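You operate a simulated robot arm through the tools that you are given. There is no shell and no other tool.

You run a simulated robot arm. Do the job below in one go: nothing can be reset, and whatever is moved stays where it is left.

JOB
Wind the black lobed knob before the small grey motor to 1.
Fine: slacken both yellow knobs on that motor first and tighten them again after.

The check looks at the end state, three seconds after you hand in, the way a careful person would. Anything else that was tipped, shoved, dropped, spilled or broken makes it a failure.

ROBOT AND FRAMES
A 7-joint arm with a fingered hand, fixed in place. Base frame: the origin is at the foot of the arm, x ahead of it, y to its left, z up; the work surface is at about z = 0.74. Readings come in m, rad, newtons and seconds.
With the tool pointing down near the work surface it reaches from about 0.32 to 0.72 m from the base axis. Its first joint turns from -2.897 to 2.897 rad. Payload 4 kg.
The tool frame sits at the grasp point between the pads (the TCP): z along the fingers, y along the line on which they close. The tips reach 0.026 m beyond it. The gripper opens to 0.148 m. The gripper's body begins 0.073 m behind the TCP. The gripper is a hand of 3 fingers: y runs from the thumb to the fingers, the wrist lies at [0, 0, -0.239] in the tool frame, and closing takes about 1.5 s.
Orientation is told as [roll, pitch, yaw] about the base's x, y, z axes, in that order, counted from this pose: with the fingers straight down and closing along the base's y, the tool's x points along the base's -x, its y along +y and its z along -z.

CONTROLS
- The arm moves only by the tool nudge_tool. Its argument "deltas" is a list of rows, each an object of numbers (a shift or turn left out is 0, a gripper value left out holds the last): "gripper": the opening, from 0 (shut) to 1 (fully open); "x", "y", "z": the shift along the tool's x, y, z in m; "wx", "wy", "wz": the turn, a rotation vector about the tool's x, y, z in rad. In form: [{"gripper": .., "x": .., "y": .., "z": .., "wx": .., "wy": .., "wz": ..}, ...]. A call has 1 to 20 rows; each row is the pose to reach, as a shift and turn from the pose commanded when the call began, along the tool's axes at that moment. Each row takes 0.2 s and may step no farther than 0.05 m and 0.15 rad from the row before; otherwise, or with a gripper value out of range, the whole call is refused. Where a pose cannot be reached the arm comes as near as it can. A force on the tool above 50 N (or 10 N above the force at the start of the call, whichever is more), or a blocked arm, ends the call early, and 0.2 s more pass. Each finger travels about 0.072 m/s and halts on what it meets, pressing with about 26 N; the grip force reading is that of the motor and also rises with nothing between the fingers. The clock runs only during rows and for 0.2 s after the last one: add rows that repeat a pose to give the fingers time. The reply holds the time, the measured pose of the TCP, the force on the tool along the base axes, the opening and the grip force, in the units named above and with some noise, with the torque about the TCP (base axes, N m) and any sound that the robot's microphone picked up, and new pictures: "show" is both (left out), scene, wrist or none.
- Cameras (640 x 400 px; columns grow to the right, rows downward): "scene" is fixed at [0.2163, 0.6452, 1.5062]; the picture's right is [-0.90, 0.44, 0.00], its down [0.40, 0.83, -0.38] and it looks along [-0.17, -0.35, -0.92] (base axes); focal length 309 px, centre (320, 200). "wrist" rides on the gripper at [0.068, -0.039, -0.09] in the tool frame; the picture's right is [0.50, 0.87, 0.00], its down [-0.66, 0.38, -0.65] and it looks along [-0.57, 0.33, 0.76] (tool axes); focal length 222 px, centre (320, 200). There is no depth. A picture from a camera that has moved, and an enlarged one, comes with that camera's place and axes in the base frame and with its lens. The place of the scene camera against the robot may be out by one fixed shift of up to 0.012 m in any direction.
- move_column(by): slides the trunk up (or, below 0, down) by that many m; the arm rides with it, the base frame stays. It gives what a move gives, with no picture.
- preshape(shape): the hand has 3 fingers and takes this shape, open, in about a second: jaw (thumb against the fingers, like two jaws); tri (thumb and two fingers); tip (a fingertip pinch); poke (one finger out to press); point (the index stretched); flat (the hand flat); cup (the hand cupped); fist (a fist). The gripper value then closes the fingers along that shape, each until it touches; the sizes above hold for jaw. It gives what a move gives, with no picture.
- enlarge(camera, box): a new picture of the part [left, top, right, bottom] of that camera's present view, enlarged. It takes no simulated time.
- job_done(): hands the job in; it is judged then, once.

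Nothing tells you positions but the pictures and the camera data. Unless the task says otherwise, let go and move clear before handing in.

The tools are called after ">>>" by a JSON object that holds its "fn" and its "kwargs". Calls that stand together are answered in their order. nudge_tool: Moves the arm, as the interface text tells. Its arguments: {"type":"object","properties":{"deltas":{"type":"array","items":{"type":"object","properties":{"gripper":{"type":"number"},"x":{"type":"number"},"y":{"type":"number"},"z":{"type":"number"},"wx":{"type":"number"},"wy":{"type":"number"},"wz":{"type":"number"}}}},"show":{"type":"string","enum":["both","scene","wrist","none"]}},"required":["deltas"]} The other tools are called the same way: move_column (by) slides the trunk up or down; preshape (shape) gives the hand a shape; enlarge (camera, box) takes an enlarged picture of a part of a camera's view; job_done () hands the job in.

At the start:

```text
clock: 0.0
eef_pos: [0.1727, 0.3394, 1.1054]
tool_rot: [-0.001, 0.001, -0.001]
contact_force: [-1.1, 0.7, 0.2]
moment: [-0.01, -0.02, -0.01]
width: 0.1479
grip_force: 0.1
shape: jaw
trunk travel left (down, up): [-0.525, 0.065]
```

scene: 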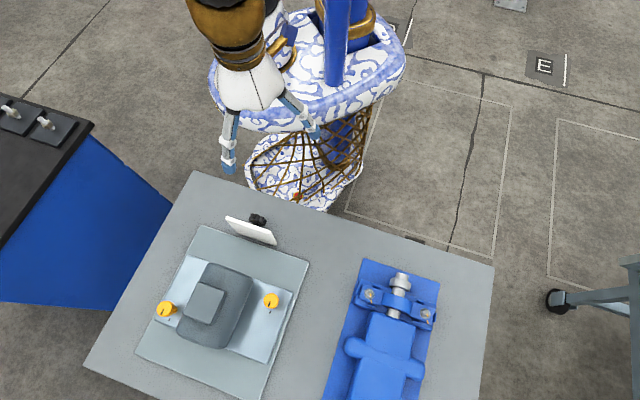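
wrist: 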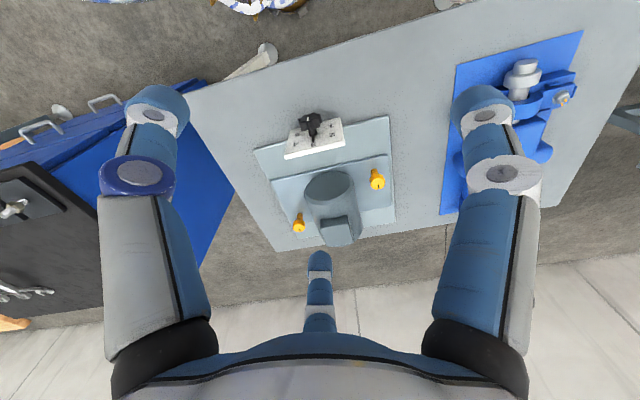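

I see a bench with a small grey motor on a base plate, two yellow knobs beside it, and a white plate with a black lobed knob in front. I'll enlarge both views before moving anything.

>>> {"fn": "enlarge", "kwargs": {"camera": "scene", "box": [130, 190, 330, 390]}}

>>> {"fn": "enlarge", "kwargs": {"camera": "wrist", "box": [240, 90, 410, 250]}}

>>> {"fn": "enlarge", "kwargs": {"camera": "wrist", "box": [275, 100, 355, 165]}}

```text
2.00 times, centred on (230, 290) of scene
camera zoom: at [0.2163, 0.6452, 1.5062], right [-0.9, 0.44, 0.0], down [0.4, 0.83, -0.38], along [-0.17, -0.35, -0.92], focal length 618 px, centre (500, 20)
```

zoom: 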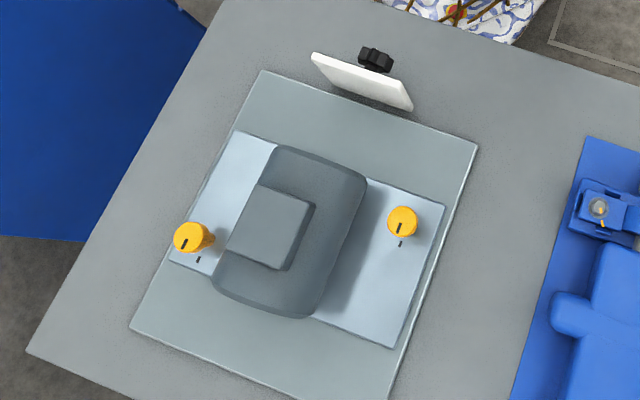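

```text
2.50 times, centred on (325, 170) of wrist
camera zoom: at [0.1053, 0.3006, 1.1952], right [-0.5, 0.87, 0.0], down [0.66, 0.38, 0.65], along [0.57, 0.33, -0.76], focal length 555 px, centre (308, 275)
```

zoom: 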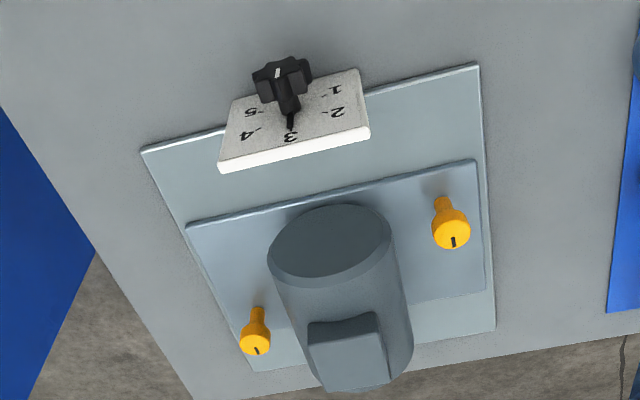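

```text
6.15 times, centred on (315, 132) of wrist
camera zoom: at [0.1053, 0.3006, 1.1952], right [-0.5, 0.87, 0.0], down [0.66, 0.38, 0.65], along [0.57, 0.33, -0.76], focal length 1367 px, centre (351, 615)
```

zoom: 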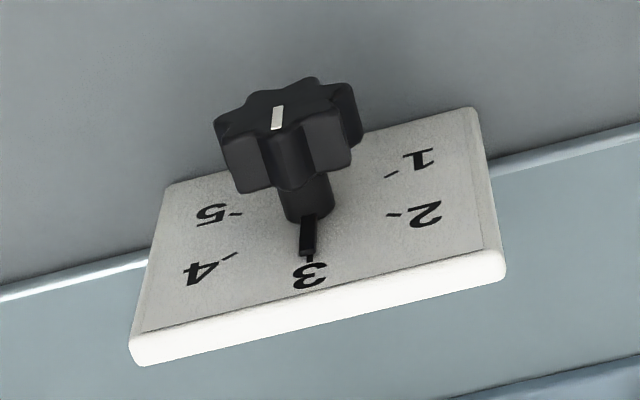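

The lobed knob sits on an upright dial panel facing the robot and points to 3, with 1 at the lower left. The yellow knobs have vertical axes, at about (0.286, 0.546) and (0.492, 0.463), tops near z = 0.82. I'll move above the nearer yellow knob to look at it up close.

>>> {"fn": "nudge_tool", "kwargs": {"deltas": [{"x": -0.014, "y": 0.026, "z": 0.016, "wz": 0.0475}, {"x": -0.028, "y": 0.052, "z": 0.032, "wz": 0.095}, {"x": -0.042, "y": 0.078, "z": 0.048, "wz": 0.1425}, {"x": -0.056, "y": 0.104, "z": 0.064, "wz": 0.19}, {"x": -0.07, "y": 0.13, "z": 0.08, "wz": 0.2375}, {"x": -0.085, "y": 0.156, "z": 0.096, "wz": 0.285}, {"x": -0.1, "y": 0.182, "z": 0.112, "wz": 0.3325}, {"x": -0.113, "y": 0.207, "z": 0.125, "wz": 0.38}]}}

```text
clock: 1.8
eef_pos: [0.2854, 0.5487, 0.9803]
tool_rot: [0.001, 0.001, -0.38]
contact_force: [0.5, -0.1, -0.1]
moment: [0.0, -0.02, -0.04]
width: 0.1479
grip_force: 0.1
shape: jaw
trunk travel left (down, up): [-0.525, 0.065]
camera wrist: at [0.2091, 0.5366, 1.0701], right [-0.14, 0.99, 0.0], down [0.75, 0.11, 0.65], along [0.65, 0.09, -0.76], focal length 222 px, centre (320, 200)
```

scene: 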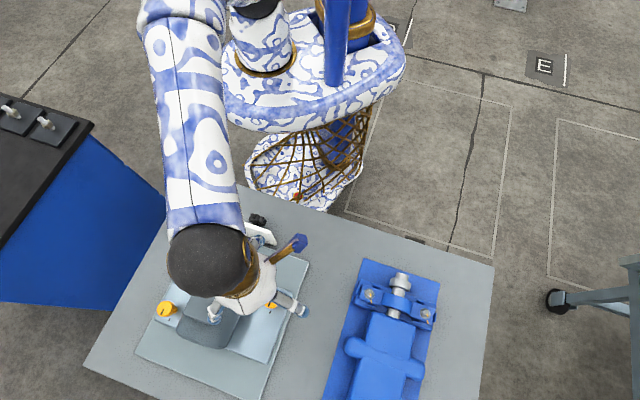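
wrist: 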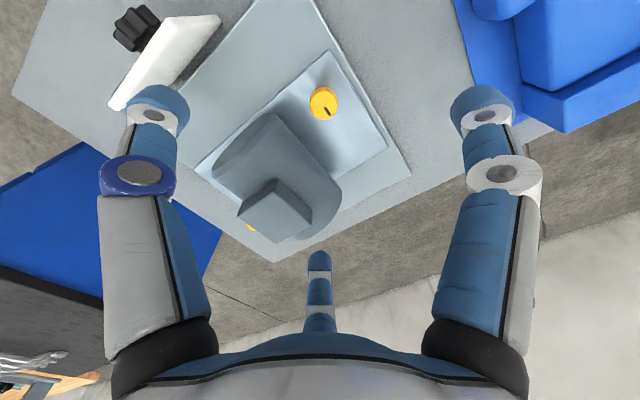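

The hand's three fingers stand around the tool axis, and knob A's top is visible in the wrist view. I'll part-close the hand here in clear air to see how the fingers converge.

>>> {"fn": "nudge_tool", "kwargs": {"deltas": [{"gripper": 0.4}, {"gripper": 0.4}, {"gripper": 0.4}, {"gripper": 0.4}, {"gripper": 0.4}, {"gripper": 0.4}]}}

>>> {"fn": "enlarge", "kwargs": {"camera": "wrist", "box": [270, 60, 370, 140]}}

```text
clock: 3.2
eef_pos: [0.2854, 0.548, 0.9812]
tool_rot: [0.0, 0.001, -0.38]
contact_force: [0.2, -0.1, 1.0]
moment: [0.04, 0.0, -0.03]
width: 0.0593
grip_force: 0.0
shape: jaw
trunk travel left (down, up): [-0.525, 0.065]
camera wrist: at [0.2089, 0.536, 1.0706], right [-0.14, 0.99, 0.0], down [0.75, 0.11, 0.65], along [0.65, 0.09, -0.76], focal length 222 px, centre (320, 200)
```

scene: 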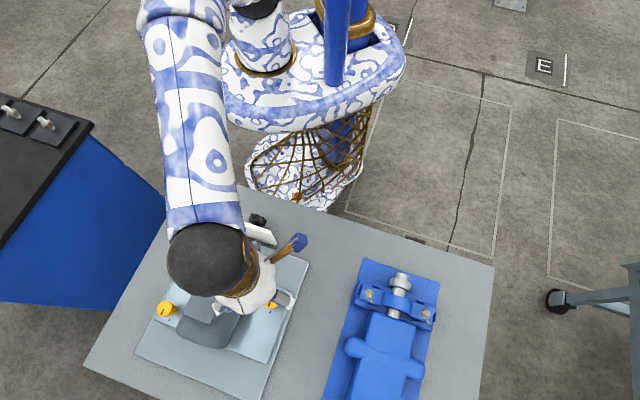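
wrist: 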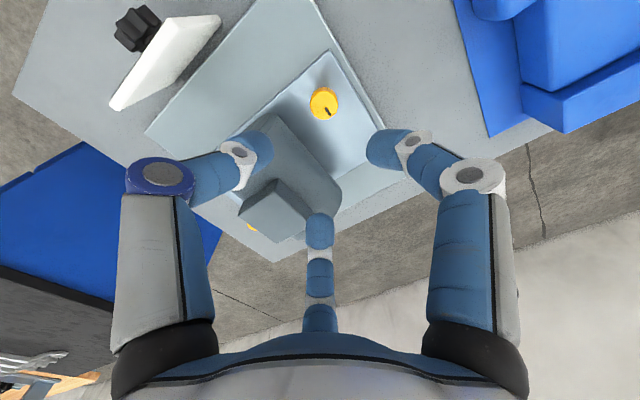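

```text
5.00 times, centred on (320, 100) of wrist
camera zoom: at [0.2089, 0.536, 1.0706], right [-0.14, 0.99, 0.0], down [0.75, 0.11, 0.65], along [0.65, 0.09, -0.76], focal length 1111 px, centre (320, 700)
```

zoom: 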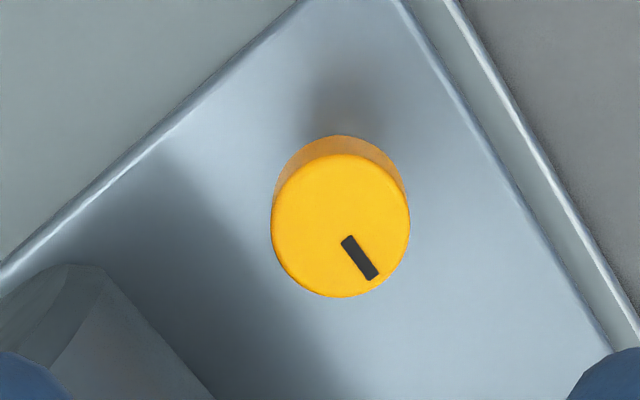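

The hand closes like a three-jaw chuck, centred on the tool axis, which suits these round caps. Knob A is about 0.03 m across, and its bar lines up with the mark on the plate. I'll lower towards it and refine its position.

>>> {"fn": "nudge_tool", "kwargs": {"deltas": [{"z": 0.03}, {"z": 0.06}, {"z": 0.09}, {"z": 0.11}]}}

>>> {"fn": "enlarge", "kwargs": {"camera": "wrist", "box": [220, 60, 420, 185]}}

>>> {"fn": "enlarge", "kwargs": {"camera": "scene", "box": [140, 210, 340, 335]}}

```text
clock: 4.2
eef_pos: [0.2862, 0.5467, 0.8706]
tool_rot: [0.001, 0.0, -0.382]
contact_force: [0.6, 0.7, 0.2]
moment: [0.02, 0.04, 0.02]
width: 0.0597
grip_force: 0.0
shape: jaw
trunk travel left (down, up): [-0.525, 0.065]
camera wrist: at [0.2091, 0.5352, 0.9601], right [-0.14, 0.99, 0.0], down [0.75, 0.11, 0.65], along [0.65, 0.09, -0.76], focal length 222 px, centre (320, 200)
```

scene: 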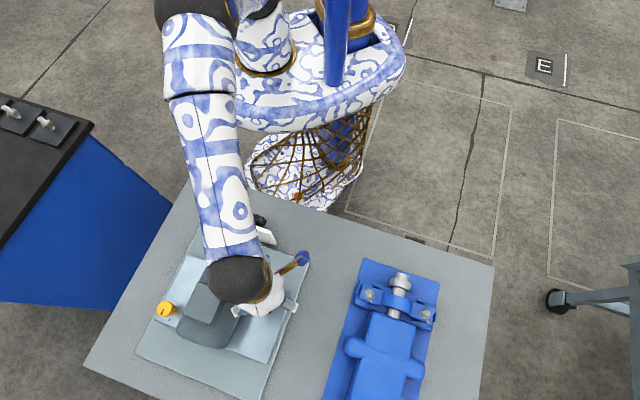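
wrist: 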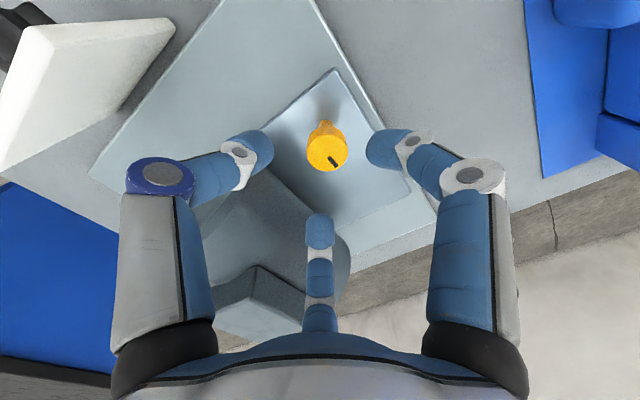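

```text
3.20 times, centred on (320, 122) of wrist
camera zoom: at [0.2091, 0.5352, 0.9601], right [-0.14, 0.99, 0.0], down [0.75, 0.11, 0.65], along [0.65, 0.09, -0.76], focal length 711 px, centre (320, 448)
```

zoom: 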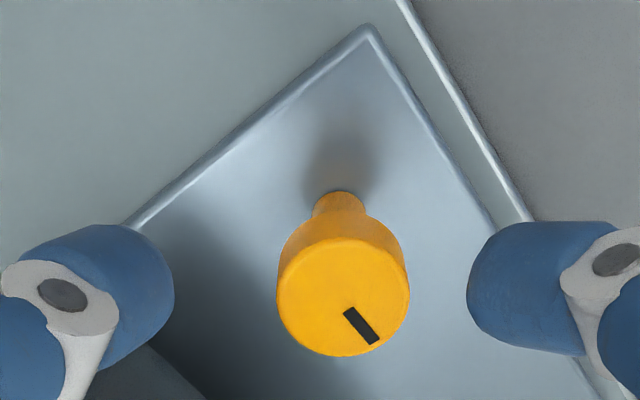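

```text
3.20 times, centred on (240, 272) of scene
camera zoom: at [0.2163, 0.6452, 1.5062], right [-0.9, 0.44, 0.0], down [0.4, 0.83, -0.38], along [-0.17, -0.35, -0.92], focal length 989 px, centre (576, -32)
```

zoom: 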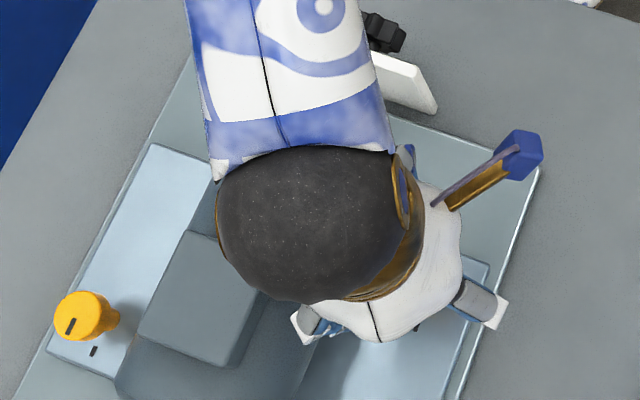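

Knob A's cap is at about (0.292, 0.553), top at z ≈ 0.808, roughly 0.031 m across. I'll centre over it and yaw so that the motor lies between two fingers before going down.

>>> {"fn": "nudge_tool", "kwargs": {"deltas": [{"x": -0.0015, "y": 0.004, "wz": -0.1}, {"x": -0.003, "y": 0.0076, "wz": -0.2}, {"x": -0.003, "y": 0.0076, "wz": -0.3, "gripper": 0.36}, {"x": -0.003, "y": 0.0076, "wz": -0.3, "gripper": 0.36}]}}

>>> {"fn": "enlarge", "kwargs": {"camera": "wrist", "box": [220, 60, 420, 185]}}

```text
clock: 5.2
eef_pos: [0.2914, 0.5531, 0.8709]
tool_rot: [0.0, -0.001, -0.079]
contact_force: [-0.3, -0.2, 0.2]
moment: [-0.03, 0.02, 0.0]
width: 0.0537
grip_force: 0.1
shape: jaw
trunk travel left (down, up): [-0.525, 0.065]
camera wrist: at [0.2214, 0.519, 0.9602], right [-0.43, 0.9, 0.0], down [0.68, 0.33, 0.65], along [0.59, 0.28, -0.76], focal length 222 px, centre (320, 200)
```

scene: 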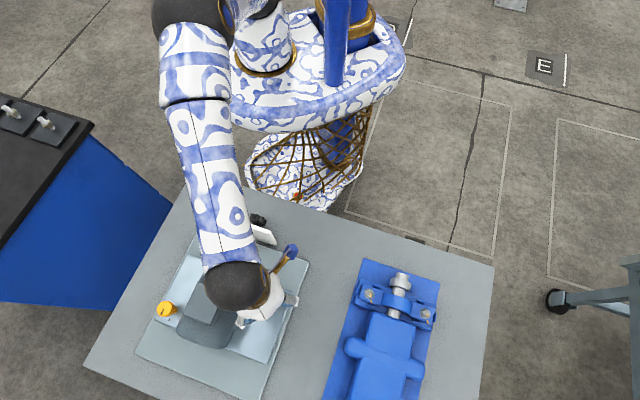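
wrist: 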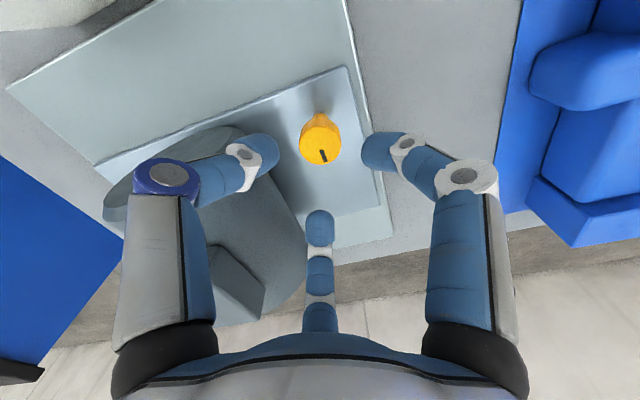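

```text
3.20 times, centred on (320, 122) of wrist
camera zoom: at [0.2214, 0.519, 0.9602], right [-0.43, 0.9, 0.0], down [0.68, 0.33, 0.65], along [0.59, 0.28, -0.76], focal length 711 px, centre (320, 448)
```

zoom: 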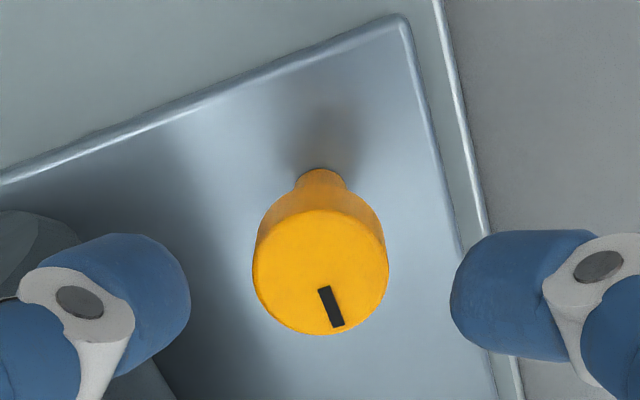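

The tool axis is now centred on knob A and the motor lies between the thumb and the third finger. I'll lower to the cap, then close.

>>> {"fn": "nudge_tool", "kwargs": {"deltas": [{"z": 0.015}, {"z": 0.03}, {"z": 0.045}, {"z": 0.057}]}}

>>> {"fn": "enlarge", "kwargs": {"camera": "wrist", "box": [200, 80, 440, 230]}}

```text
clock: 6.2
eef_pos: [0.291, 0.5534, 0.8136]
tool_rot: [-0.001, 0.0, -0.081]
contact_force: [-0.2, -0.2, -0.3]
moment: [0.01, -0.01, 0.01]
width: 0.0536
grip_force: 0.2
shape: jaw
trunk travel left (down, up): [-0.525, 0.065]
camera wrist: at [0.2211, 0.5189, 0.9032], right [-0.43, 0.9, 0.0], down [0.68, 0.32, 0.65], along [0.59, 0.28, -0.76], focal length 222 px, centre (320, 200)
```

scene: 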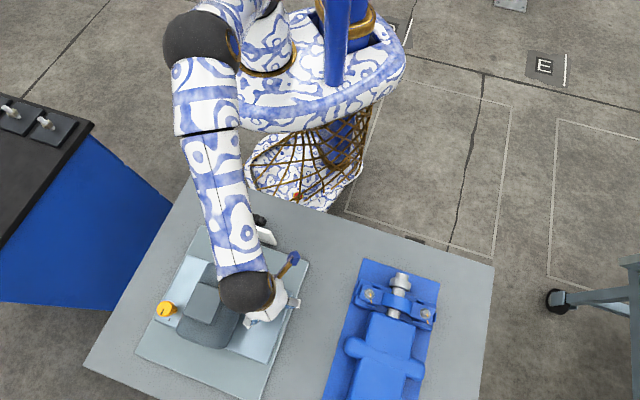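
wrist: 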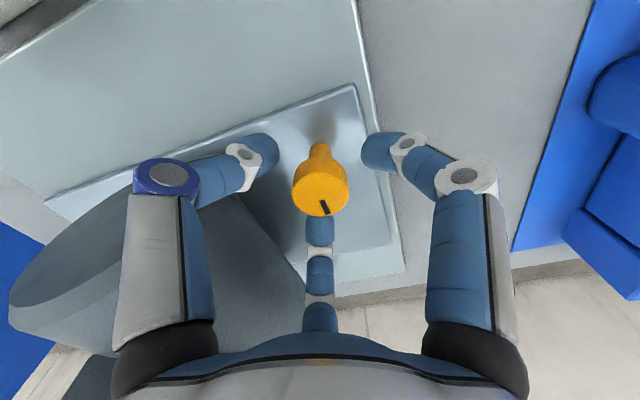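

```text
2.67 times, centred on (320, 155) of wrist
camera zoom: at [0.2211, 0.5189, 0.9032], right [-0.43, 0.9, 0.0], down [0.68, 0.32, 0.65], along [0.59, 0.28, -0.76], focal length 592 px, centre (320, 320)
```

zoom: 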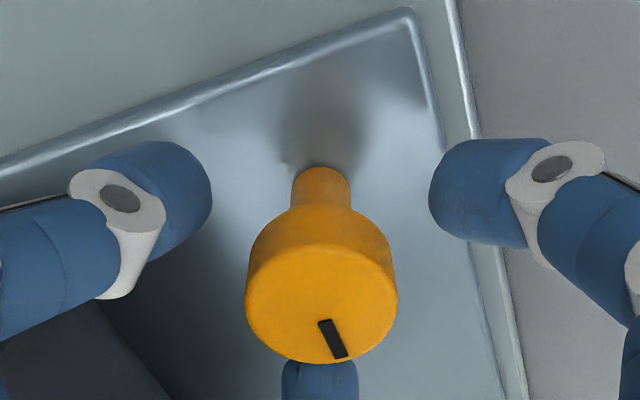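

The cap is centred between the three fingertips. I'll close on it now.

>>> {"fn": "nudge_tool", "kwargs": {"deltas": [{"gripper": 0.25}, {"gripper": 0.15}, {"gripper": 0.05}, {"gripper": 0.0}, {"gripper": 0.0}], "show": "wrist"}}

>>> {"fn": "enlarge", "kwargs": {"camera": "wrist", "box": [200, 80, 440, 230]}}

```text
clock: 7.4
eef_pos: [0.2921, 0.5521, 0.8132]
tool_rot: [0.0, 0.0, -0.08]
contact_force: [0.2, -0.3, -4.2]
moment: [0.02, 0.04, 0.02]
width: 0.0246
grip_force: 25.6
shape: jaw
trunk travel left (down, up): [-0.525, 0.065]
camera wrist: at [0.2211, 0.5189, 0.903], right [-0.43, 0.9, 0.0], down [0.68, 0.33, 0.65], along [0.59, 0.28, -0.76], focal length 222 px, centre (320, 200)
```

wrist: 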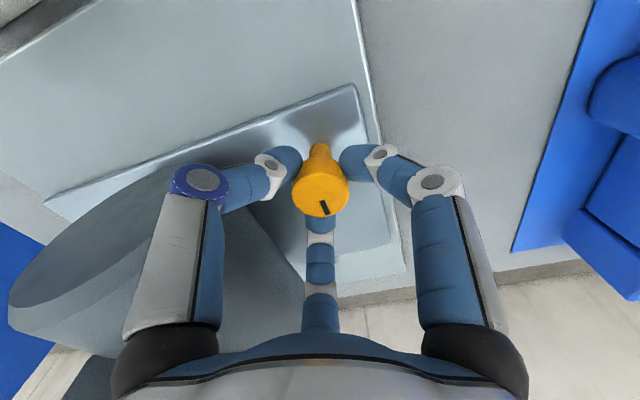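

```text
2.67 times, centred on (320, 155) of wrist
camera zoom: at [0.2211, 0.5189, 0.903], right [-0.43, 0.9, 0.0], down [0.68, 0.33, 0.65], along [0.59, 0.28, -0.76], focal length 592 px, centre (320, 320)
```

zoom: 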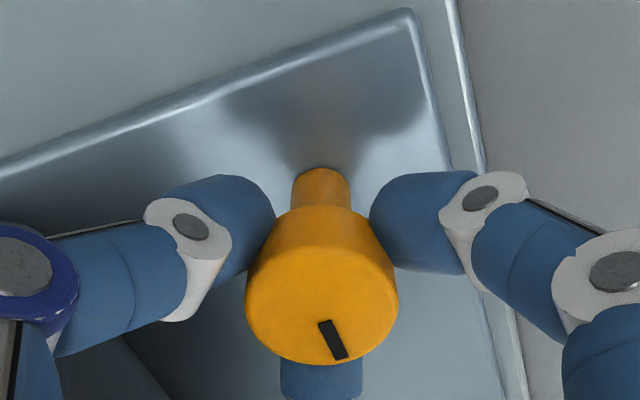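

The fingers hold knob A. I'll turn it counter-clockwise as seen from above and watch the torque and the mark.

>>> {"fn": "nudge_tool", "kwargs": {"deltas": [{"wz": -0.08}, {"wz": -0.16}, {"wz": -0.24}, {"wz": -0.32}], "show": "wrist"}}

>>> {"fn": "enlarge", "kwargs": {"camera": "wrist", "box": [200, 80, 440, 230]}}

```text
clock: 8.4
eef_pos: [0.2907, 0.5531, 0.8134]
tool_rot: [0.0, 0.001, 0.241]
contact_force: [-4.5, -3.2, -5.5]
moment: [-0.09, 0.03, -0.13]
width: 0.0246
grip_force: 26.2
shape: jaw
trunk travel left (down, up): [-0.525, 0.065]
camera wrist: at [0.2347, 0.4985, 0.9031], right [-0.69, 0.72, 0.0], down [0.55, 0.52, 0.65], along [0.47, 0.45, -0.76], focal length 222 px, centre (320, 200)
```

wrist: 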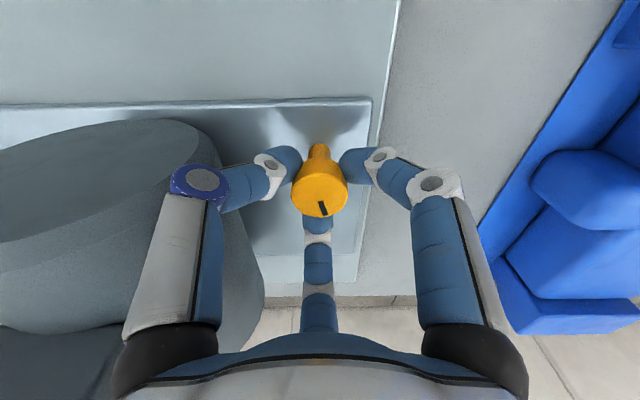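

```text
2.67 times, centred on (320, 155) of wrist
camera zoom: at [0.2347, 0.4985, 0.9031], right [-0.69, 0.72, 0.0], down [0.55, 0.52, 0.65], along [0.47, 0.45, -0.76], focal length 592 px, centre (320, 320)
```

zoom: 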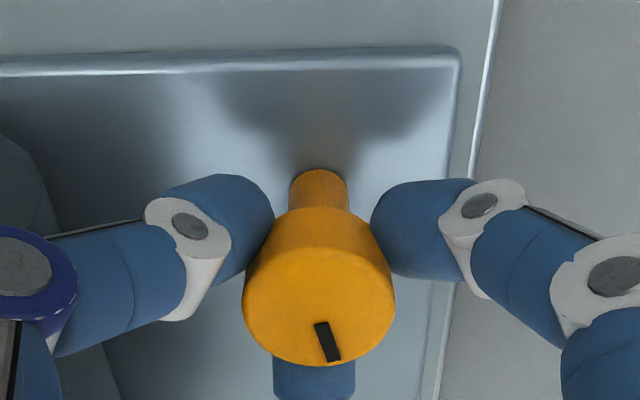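

The knob turns with the hand at a low torque of about 0.13 N m, so I'll keep turning.

>>> {"fn": "nudge_tool", "kwargs": {"deltas": [{"wz": -0.08}, {"wz": -0.16}, {"wz": -0.24}, {"wz": -0.32}, {"wz": -0.4}], "show": "both"}}

>>> {"fn": "enlarge", "kwargs": {"camera": "wrist", "box": [200, 80, 440, 230]}}

```text
clock: 9.6
eef_pos: [0.2878, 0.5535, 0.8149]
tool_rot: [-0.001, 0.001, 0.643]
contact_force: [-24.3, -0.4, 2.9]
moment: [-1.67, -2.11, -1.5]
width: 0.0214
grip_force: 26.0
shape: jaw
trunk travel left (down, up): [-0.525, 0.065]
camera wrist: at [0.257, 0.4816, 0.904], right [-0.92, 0.39, 0.0], down [0.3, 0.7, 0.65], along [0.26, 0.6, -0.76], focal length 222 px, centre (320, 200)
```

scene: 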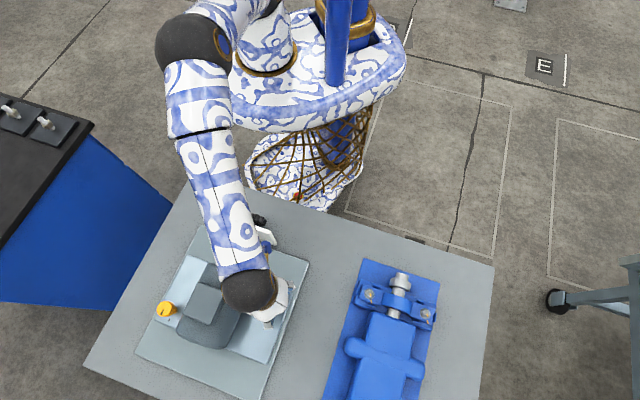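
wrist: 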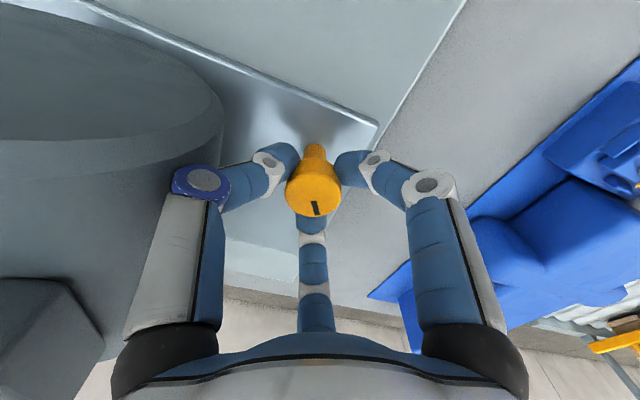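

```text
2.67 times, centred on (320, 155) of wrist
camera zoom: at [0.257, 0.4816, 0.904], right [-0.92, 0.39, 0.0], down [0.3, 0.7, 0.65], along [0.26, 0.6, -0.76], focal length 592 px, centre (320, 320)
```

zoom: 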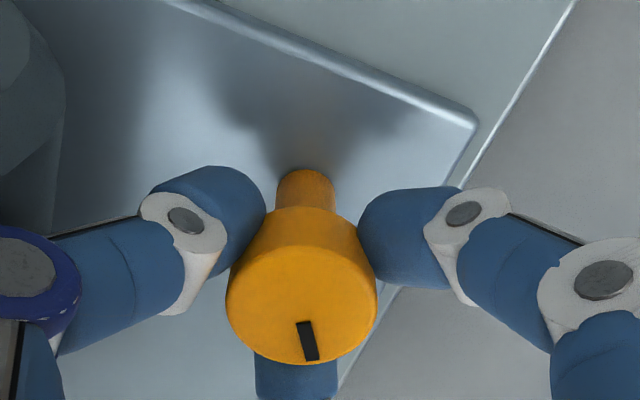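

The last step pressed the thumb's knuckle against the motor (24 N sideways), so that is as far as this stroke goes. I'll back off a little, open slightly and re-grip a bit higher.

>>> {"fn": "nudge_tool", "kwargs": {"deltas": [{"wz": 0.06, "gripper": 0.0}, {"wz": 0.12, "gripper": 0.0}, {"wz": 0.16, "gripper": 0.0}], "show": "wrist"}}

```text
clock: 10.4
eef_pos: [0.2918, 0.5541, 0.814]
tool_rot: [0.0, -0.002, 0.479]
contact_force: [-6.8, 15.8, 7.6]
moment: [-1.61, -0.68, 0.29]
width: 0.0202
grip_force: 26.3
shape: jaw
trunk travel left (down, up): [-0.525, 0.065]
camera wrist: at [0.2498, 0.4883, 0.9036], right [-0.84, 0.54, 0.0], down [0.41, 0.64, 0.66], along [0.35, 0.55, -0.75], focal length 222 px, centre (320, 200)
```

wrist: 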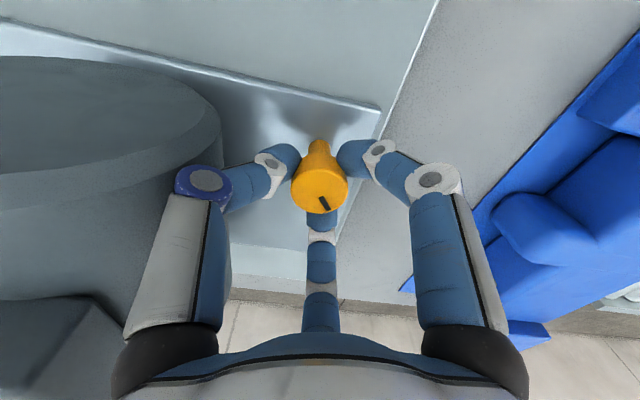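

Some side load remains, so I'll open the fingers a little to release it.

>>> {"fn": "nudge_tool", "kwargs": {"deltas": [{"gripper": 0.2}, {"gripper": 0.3}, {"gripper": 0.32}, {"gripper": 0.32}], "show": "both"}}

>>> {"fn": "enlarge", "kwargs": {"camera": "wrist", "box": [200, 80, 440, 230]}}

>>> {"fn": "enlarge", "kwargs": {"camera": "scene", "box": [130, 190, 330, 390]}}

```text
clock: 11.4
eef_pos: [0.2893, 0.5558, 0.8134]
tool_rot: [0.001, -0.002, 0.48]
contact_force: [-14.7, 36.2, 9.2]
moment: [-1.76, -0.95, 0.2]
width: 0.0383
grip_force: 0.0
shape: jaw
trunk travel left (down, up): [-0.525, 0.065]
camera wrist: at [0.2473, 0.4899, 0.903], right [-0.84, 0.54, 0.0], down [0.41, 0.64, 0.65], along [0.35, 0.55, -0.76], focal length 222 px, centre (320, 200)
```

scene: 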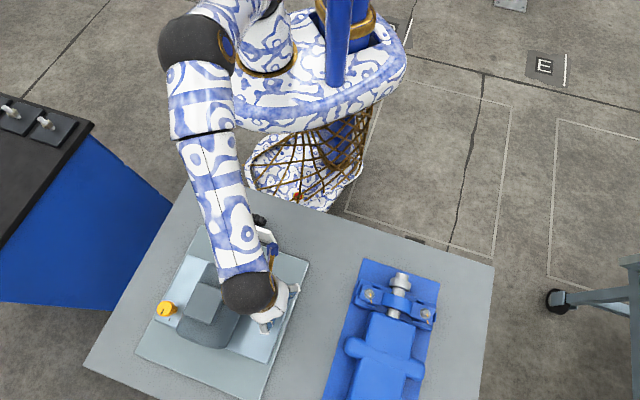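
wrist: 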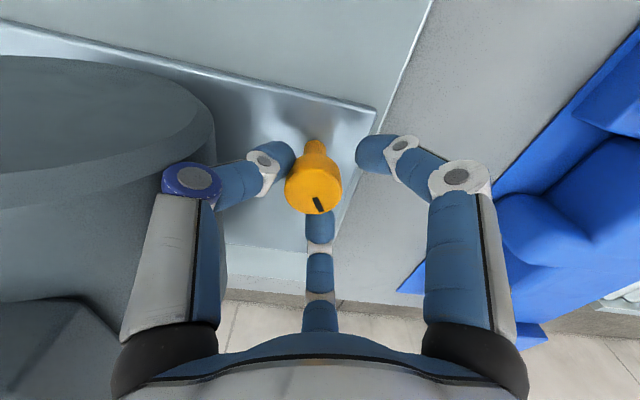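

```text
2.67 times, centred on (320, 155) of wrist
camera zoom: at [0.2473, 0.4899, 0.903], right [-0.84, 0.54, 0.0], down [0.41, 0.64, 0.65], along [0.35, 0.55, -0.76], focal length 592 px, centre (320, 320)
```

zoom: 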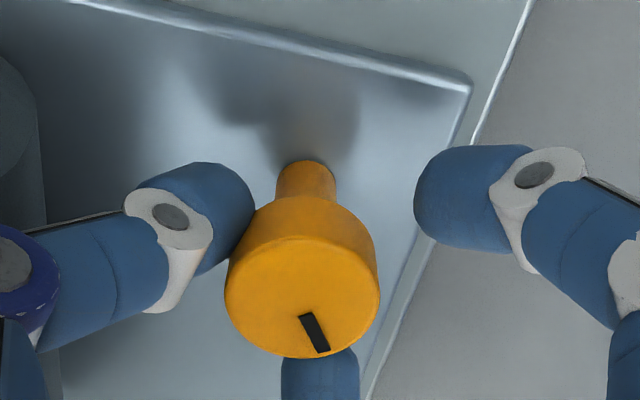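

```text
2.00 times, centred on (230, 290) of scene
camera zoom: at [0.2163, 0.6452, 1.5062], right [-0.9, 0.44, 0.0], down [0.4, 0.83, -0.38], along [-0.17, -0.35, -0.92], focal length 618 px, centre (500, 20)
```

zoom: 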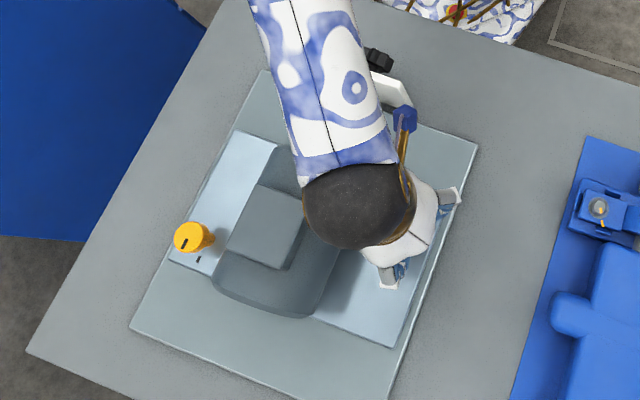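

I misjudged the motor's direction: the plate is set at 45° and the motor's flank sits toward -45° from knob A, so the thumb is pressing it. I'll rotate the open hand back, so the motor falls between two fingers, and lift clear.

>>> {"fn": "nudge_tool", "kwargs": {"deltas": [{"wz": 0.1, "gripper": 0.29}, {"wz": 0.2, "gripper": 0.29}, {"wz": 0.3, "gripper": 0.29}], "show": "wrist"}}

```text
clock: 12.2
eef_pos: [0.2909, 0.5511, 0.812]
tool_rot: [-0.004, 0.001, 0.176]
contact_force: [-5.5, 5.3, -0.2]
moment: [-0.08, -0.09, -0.19]
width: 0.041
grip_force: 0.0
shape: jaw
trunk travel left (down, up): [-0.525, 0.065]
camera wrist: at [0.2325, 0.5009, 0.902], right [-0.64, 0.76, 0.0], down [0.58, 0.49, 0.65], along [0.5, 0.42, -0.76], focal length 222 px, centre (320, 200)
```

wrist: 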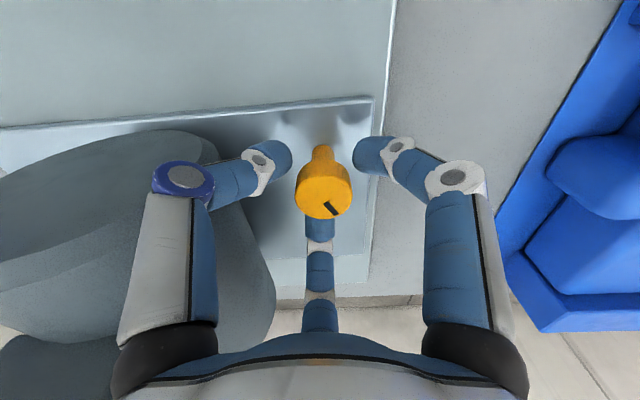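

The load is almost gone. I'll lift clear of the cap and inspect the knob's angle.

>>> {"fn": "nudge_tool", "kwargs": {"deltas": [{"z": -0.003, "wz": 0.08}, {"z": -0.01, "wz": 0.16}, {"z": -0.025, "wz": 0.25}, {"z": -0.05, "wz": 0.35}], "show": "both"}}

>>> {"fn": "enlarge", "kwargs": {"camera": "wrist", "box": [220, 60, 420, 185]}}

>>> {"fn": "enlarge", "kwargs": {"camera": "scene", "box": [130, 190, 330, 390]}}

```text
clock: 13.2
eef_pos: [0.2909, 0.5533, 0.8638]
tool_rot: [0.001, 0.001, -0.17]
contact_force: [0.4, 0.1, 0.1]
moment: [-0.01, -0.01, -0.02]
width: 0.0432
grip_force: 0.0
shape: jaw
trunk travel left (down, up): [-0.525, 0.065]
camera wrist: at [0.2187, 0.5256, 0.9534], right [-0.34, 0.94, 0.0], down [0.71, 0.26, 0.65], along [0.61, 0.23, -0.76], focal length 222 px, centre (320, 200)
```

scene: 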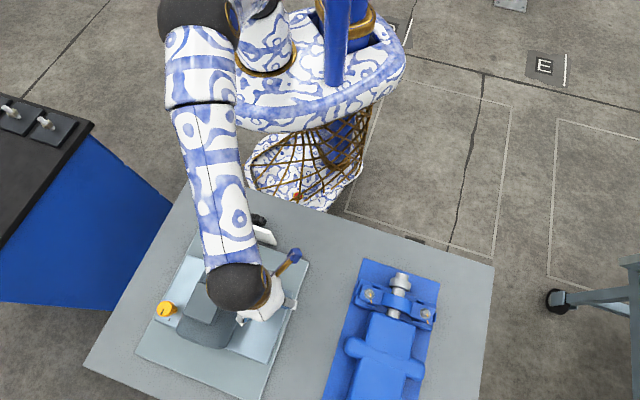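
wrist: 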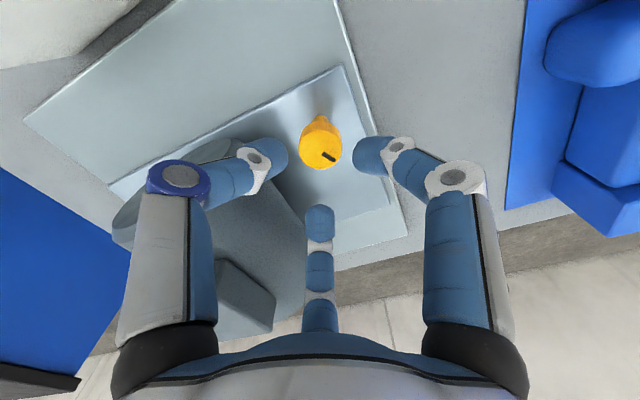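

```text
3.20 times, centred on (320, 122) of wrist
camera zoom: at [0.2187, 0.5256, 0.9534], right [-0.34, 0.94, 0.0], down [0.71, 0.26, 0.65], along [0.61, 0.23, -0.76], focal length 711 px, centre (320, 448)
```

zoom: 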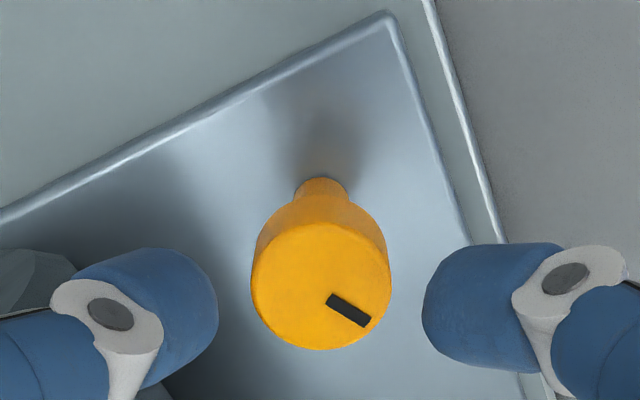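

```text
2.00 times, centred on (230, 290) of scene
camera zoom: at [0.2163, 0.6452, 1.5062], right [-0.9, 0.44, 0.0], down [0.4, 0.83, -0.38], along [-0.17, -0.35, -0.92], focal length 618 px, centre (500, 20)
```

zoom: 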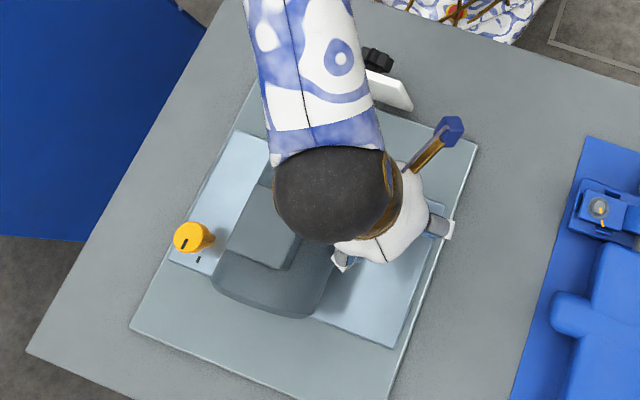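

The knob has turned only about 20–25°, partly because the open fingers dragged it back. I'll take more strokes in the clear yaw range (about -20° to +17°), gripping slightly higher and lifting before each return.

>>> {"fn": "nudge_tool", "kwargs": {"deltas": [{"wz": 0.09, "z": 0.01}, {"wz": 0.18, "z": 0.025}, {"wz": 0.18, "z": 0.04}, {"wz": 0.18, "z": 0.047}, {"wz": 0.18, "z": 0.047, "gripper": 0.1}, {"wz": 0.18, "z": 0.047, "gripper": 0.0}, {"wz": 0.18, "z": 0.047, "gripper": 0.0}], "show": "wrist"}}

>>> {"fn": "enlarge", "kwargs": {"camera": "wrist", "box": [200, 80, 440, 230]}}

```text
clock: 14.8
eef_pos: [0.2912, 0.5527, 0.8157]
tool_rot: [-0.002, 0.001, -0.351]
contact_force: [-2.3, -0.6, -5.0]
moment: [-0.03, 0.05, -0.05]
width: 0.026
grip_force: 26.1
shape: jaw
trunk travel left (down, up): [-0.525, 0.065]
camera wrist: at [0.2149, 0.5392, 0.9053], right [-0.17, 0.98, 0.0], down [0.75, 0.13, 0.65], along [0.64, 0.11, -0.76], focal length 222 px, centre (320, 200)
```

wrist: 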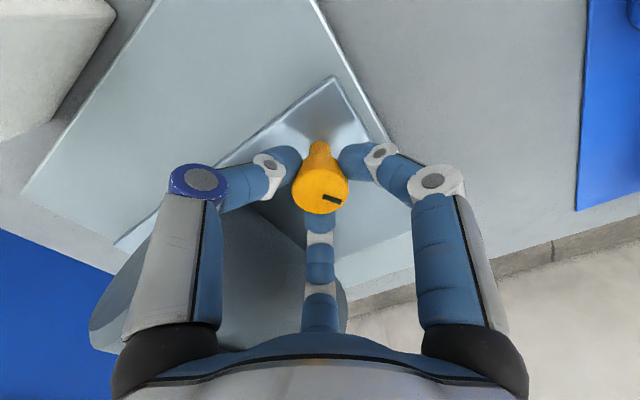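

```text
2.67 times, centred on (320, 155) of wrist
camera zoom: at [0.2149, 0.5392, 0.9053], right [-0.17, 0.98, 0.0], down [0.75, 0.13, 0.65], along [0.64, 0.11, -0.76], focal length 592 px, centre (320, 320)
```

zoom: 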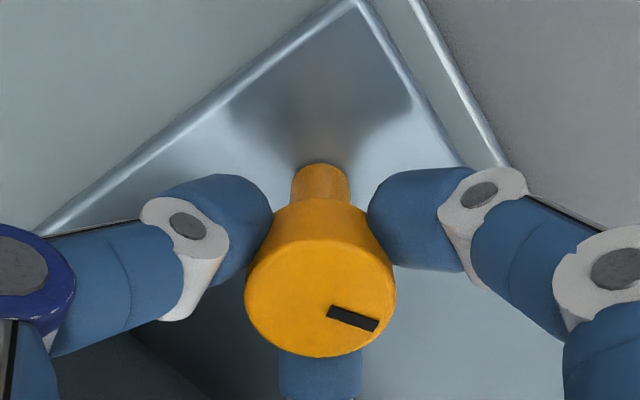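

Knob A is gripped again. I'll turn it another 38° or so counter-clockwise, staying inside the clear range.

>>> {"fn": "nudge_tool", "kwargs": {"deltas": [{"wz": -0.08}, {"wz": -0.16}, {"wz": -0.24}, {"wz": -0.32}, {"wz": -0.4}, {"wz": -0.48}, {"wz": -0.56}, {"wz": -0.62}], "show": "wrist"}}

>>> {"fn": "enlarge", "kwargs": {"camera": "wrist", "box": [200, 80, 440, 230]}}

```text
clock: 16.6
eef_pos: [0.2919, 0.5535, 0.8164]
tool_rot: [0.0, 0.0, 0.27]
contact_force: [-0.8, -1.1, -12.9]
moment: [-0.07, 0.01, -0.01]
width: 0.0261
grip_force: 26.1
shape: jaw
trunk travel left (down, up): [-0.525, 0.065]
camera wrist: at [0.2371, 0.4973, 0.9057], right [-0.71, 0.7, 0.0], down [0.53, 0.54, 0.65], along [0.46, 0.47, -0.76], focal length 222 px, centre (320, 200)
```

wrist: 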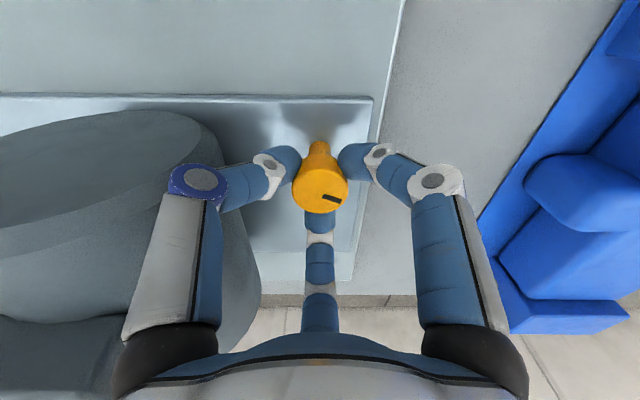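

```text
2.67 times, centred on (320, 155) of wrist
camera zoom: at [0.2371, 0.4973, 0.9057], right [-0.71, 0.7, 0.0], down [0.53, 0.54, 0.65], along [0.46, 0.47, -0.76], focal length 592 px, centre (320, 320)
```

zoom: 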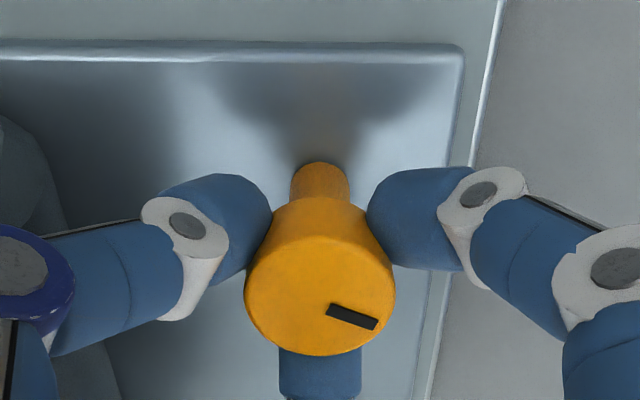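

Torque has dropped to nearly zero, so the knob feels loose. I'll do one more stroke to make the slack generous.

>>> {"fn": "nudge_tool", "kwargs": {"deltas": [{"gripper": 0.2}, {"gripper": 0.3}, {"gripper": 0.3}, {"z": -0.02, "gripper": 0.3}, {"z": -0.042, "wz": 0.02}, {"z": -0.042, "wz": 0.14}, {"z": -0.042, "wz": 0.26}, {"z": -0.042, "wz": 0.38}, {"z": -0.042, "wz": 0.5}, {"z": -0.042, "wz": 0.62}, {"z": -0.042, "wz": 0.62}], "show": "both"}}

>>> {"fn": "enlarge", "kwargs": {"camera": "wrist", "box": [200, 60, 440, 210]}}

```text
clock: 19.0
eef_pos: [0.2915, 0.5519, 0.8595]
tool_rot: [0.0, 0.001, -0.353]
contact_force: [0.0, -0.1, 0.5]
moment: [-0.04, 0.01, 0.03]
width: 0.044
grip_force: 0.1
shape: jaw
trunk travel left (down, up): [-0.525, 0.065]
camera wrist: at [0.2148, 0.5393, 0.9483], right [-0.17, 0.99, 0.0], down [0.75, 0.13, 0.65], along [0.64, 0.11, -0.76], focal length 222 px, centre (320, 200)
```

scene: 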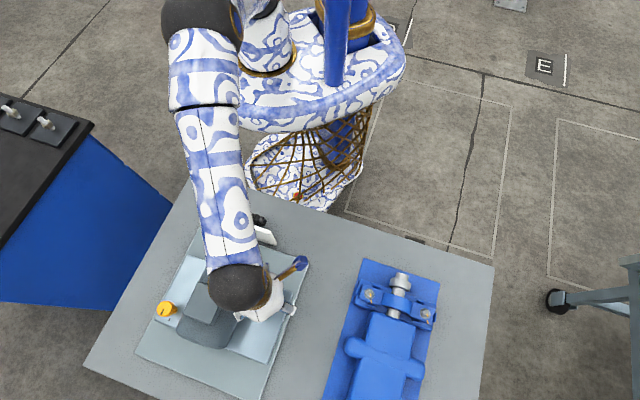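
wrist: 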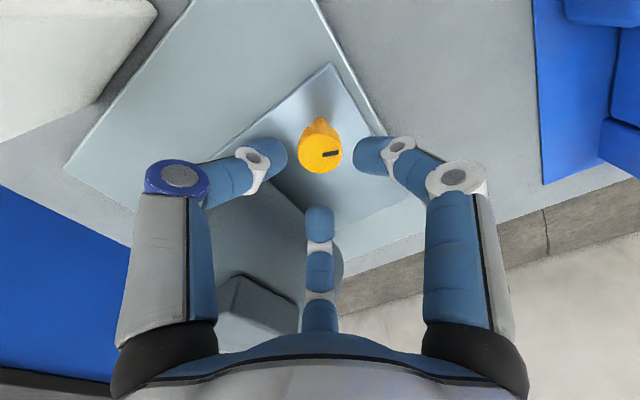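

```text
2.67 times, centred on (320, 135) of wrist
camera zoom: at [0.2148, 0.5393, 0.9483], right [-0.17, 0.99, 0.0], down [0.75, 0.13, 0.65], along [0.64, 0.11, -0.76], focal length 592 px, centre (320, 373)
```

zoom: 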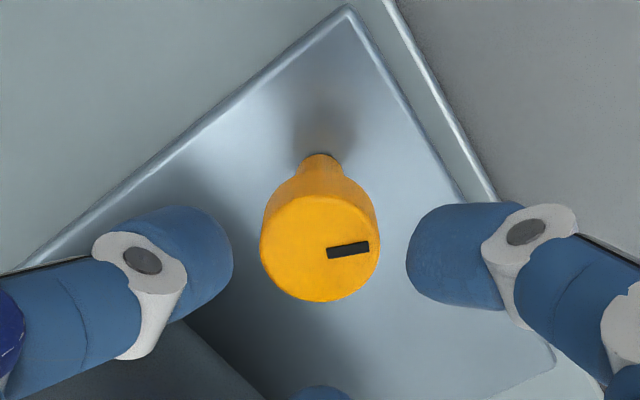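

Knob A's bar has turned about 63° from its start. One more stroke will take it close to 100°.

>>> {"fn": "nudge_tool", "kwargs": {"deltas": [{"z": 0.015}, {"z": 0.03}, {"z": 0.043}, {"z": 0.043, "gripper": 0.1}, {"z": 0.043, "gripper": 0.0}, {"z": 0.043, "gripper": 0.0}, {"z": 0.043, "wz": -0.08}, {"z": 0.043, "wz": -0.16}, {"z": 0.043, "wz": -0.24}, {"z": 0.043, "wz": -0.32}, {"z": 0.043, "wz": -0.4}, {"z": 0.043, "wz": -0.48}, {"z": 0.043, "wz": -0.56}, {"z": 0.043, "wz": -0.62}], "show": "wrist"}}

>>> {"fn": "enlarge", "kwargs": {"camera": "wrist", "box": [200, 80, 440, 230]}}

```text
clock: 22.0
eef_pos: [0.2905, 0.5534, 0.8164]
tool_rot: [-0.001, 0.002, 0.274]
contact_force: [-6.8, -2.8, -13.0]
moment: [-0.1, 0.1, -0.28]
width: 0.024
grip_force: 26.4
shape: jaw
trunk travel left (down, up): [-0.525, 0.065]
camera wrist: at [0.2357, 0.4973, 0.9046], right [-0.71, 0.7, 0.0], down [0.53, 0.54, 0.65], along [0.46, 0.47, -0.76], focal length 222 px, centre (320, 200)
```

wrist: 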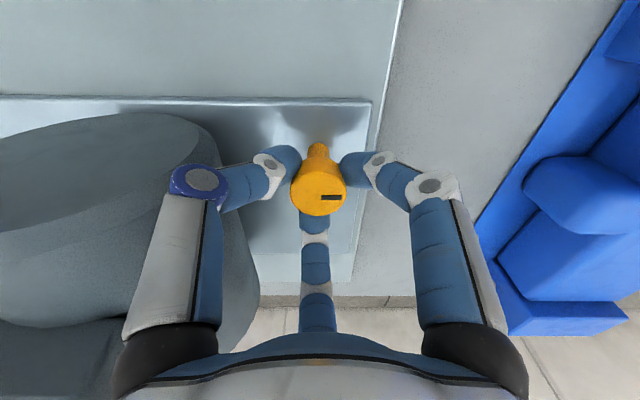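

```text
2.67 times, centred on (320, 155) of wrist
camera zoom: at [0.2357, 0.4973, 0.9046], right [-0.71, 0.7, 0.0], down [0.53, 0.54, 0.65], along [0.46, 0.47, -0.76], focal length 592 px, centre (320, 320)
```

zoom: 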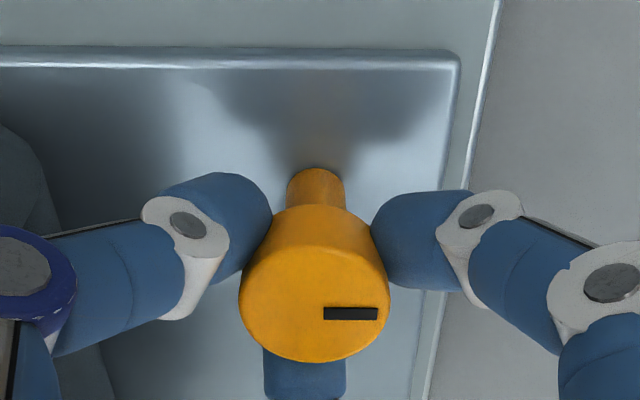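

The bar has stopped at about 135°, a quarter turn from its start, and the torque rose with the fingers slipping slightly, so that is the slack stop. I'll release, lift clear and check knob A.

>>> {"fn": "nudge_tool", "kwargs": {"deltas": [{"gripper": 0.2}, {"gripper": 0.3}, {"gripper": 0.3}, {"z": -0.03, "gripper": 0.32}, {"z": -0.065, "gripper": 0.36}, {"z": -0.1}, {"z": -0.135}], "show": "both"}}

>>> {"fn": "enlarge", "kwargs": {"camera": "wrist", "box": [220, 20, 420, 145]}}

```text
clock: 23.6
eef_pos: [0.2915, 0.5538, 0.951]
tool_rot: [0.001, 0.0, 0.269]
contact_force: [1.1, 0.3, -0.8]
moment: [0.03, 0.0, -0.02]
width: 0.0527
grip_force: 0.1
shape: jaw
trunk travel left (down, up): [-0.525, 0.065]
camera wrist: at [0.2371, 0.497, 1.0413], right [-0.71, 0.7, 0.0], down [0.53, 0.54, 0.65], along [0.46, 0.47, -0.76], focal length 222 px, centre (320, 200)
```

scene: 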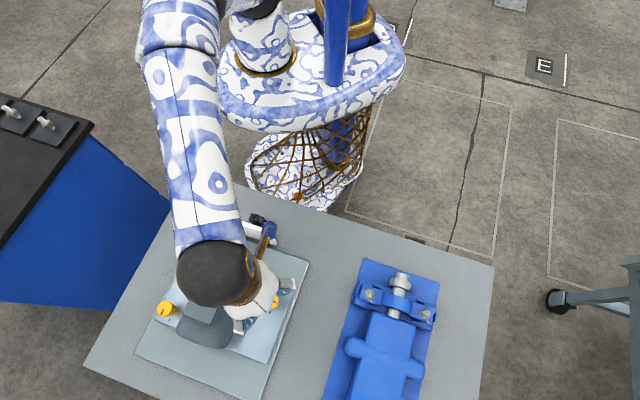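
wrist: 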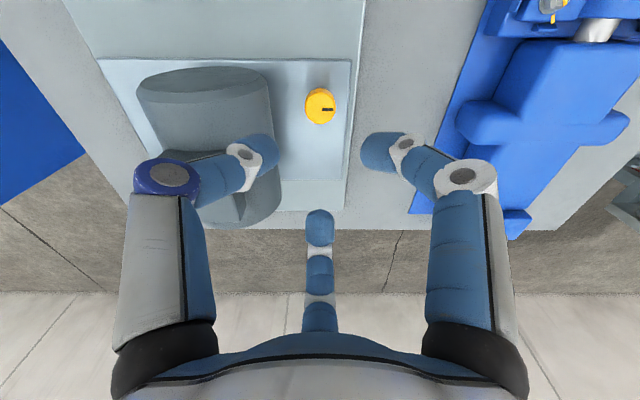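

```text
3.20 times, centred on (320, 82) of wrist
camera zoom: at [0.2371, 0.497, 1.0413], right [-0.71, 0.7, 0.0], down [0.53, 0.54, 0.65], along [0.46, 0.47, -0.76], focal length 711 px, centre (320, 576)
```

zoom: 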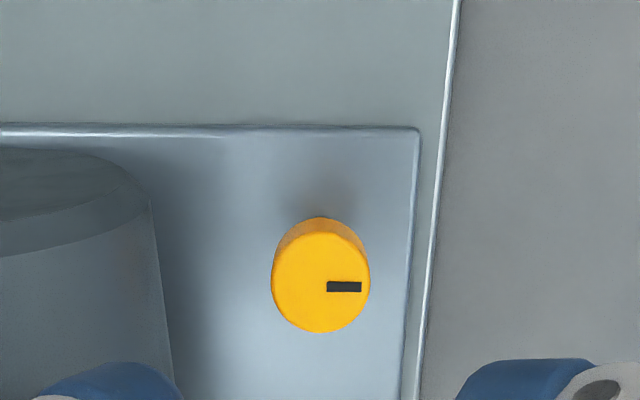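

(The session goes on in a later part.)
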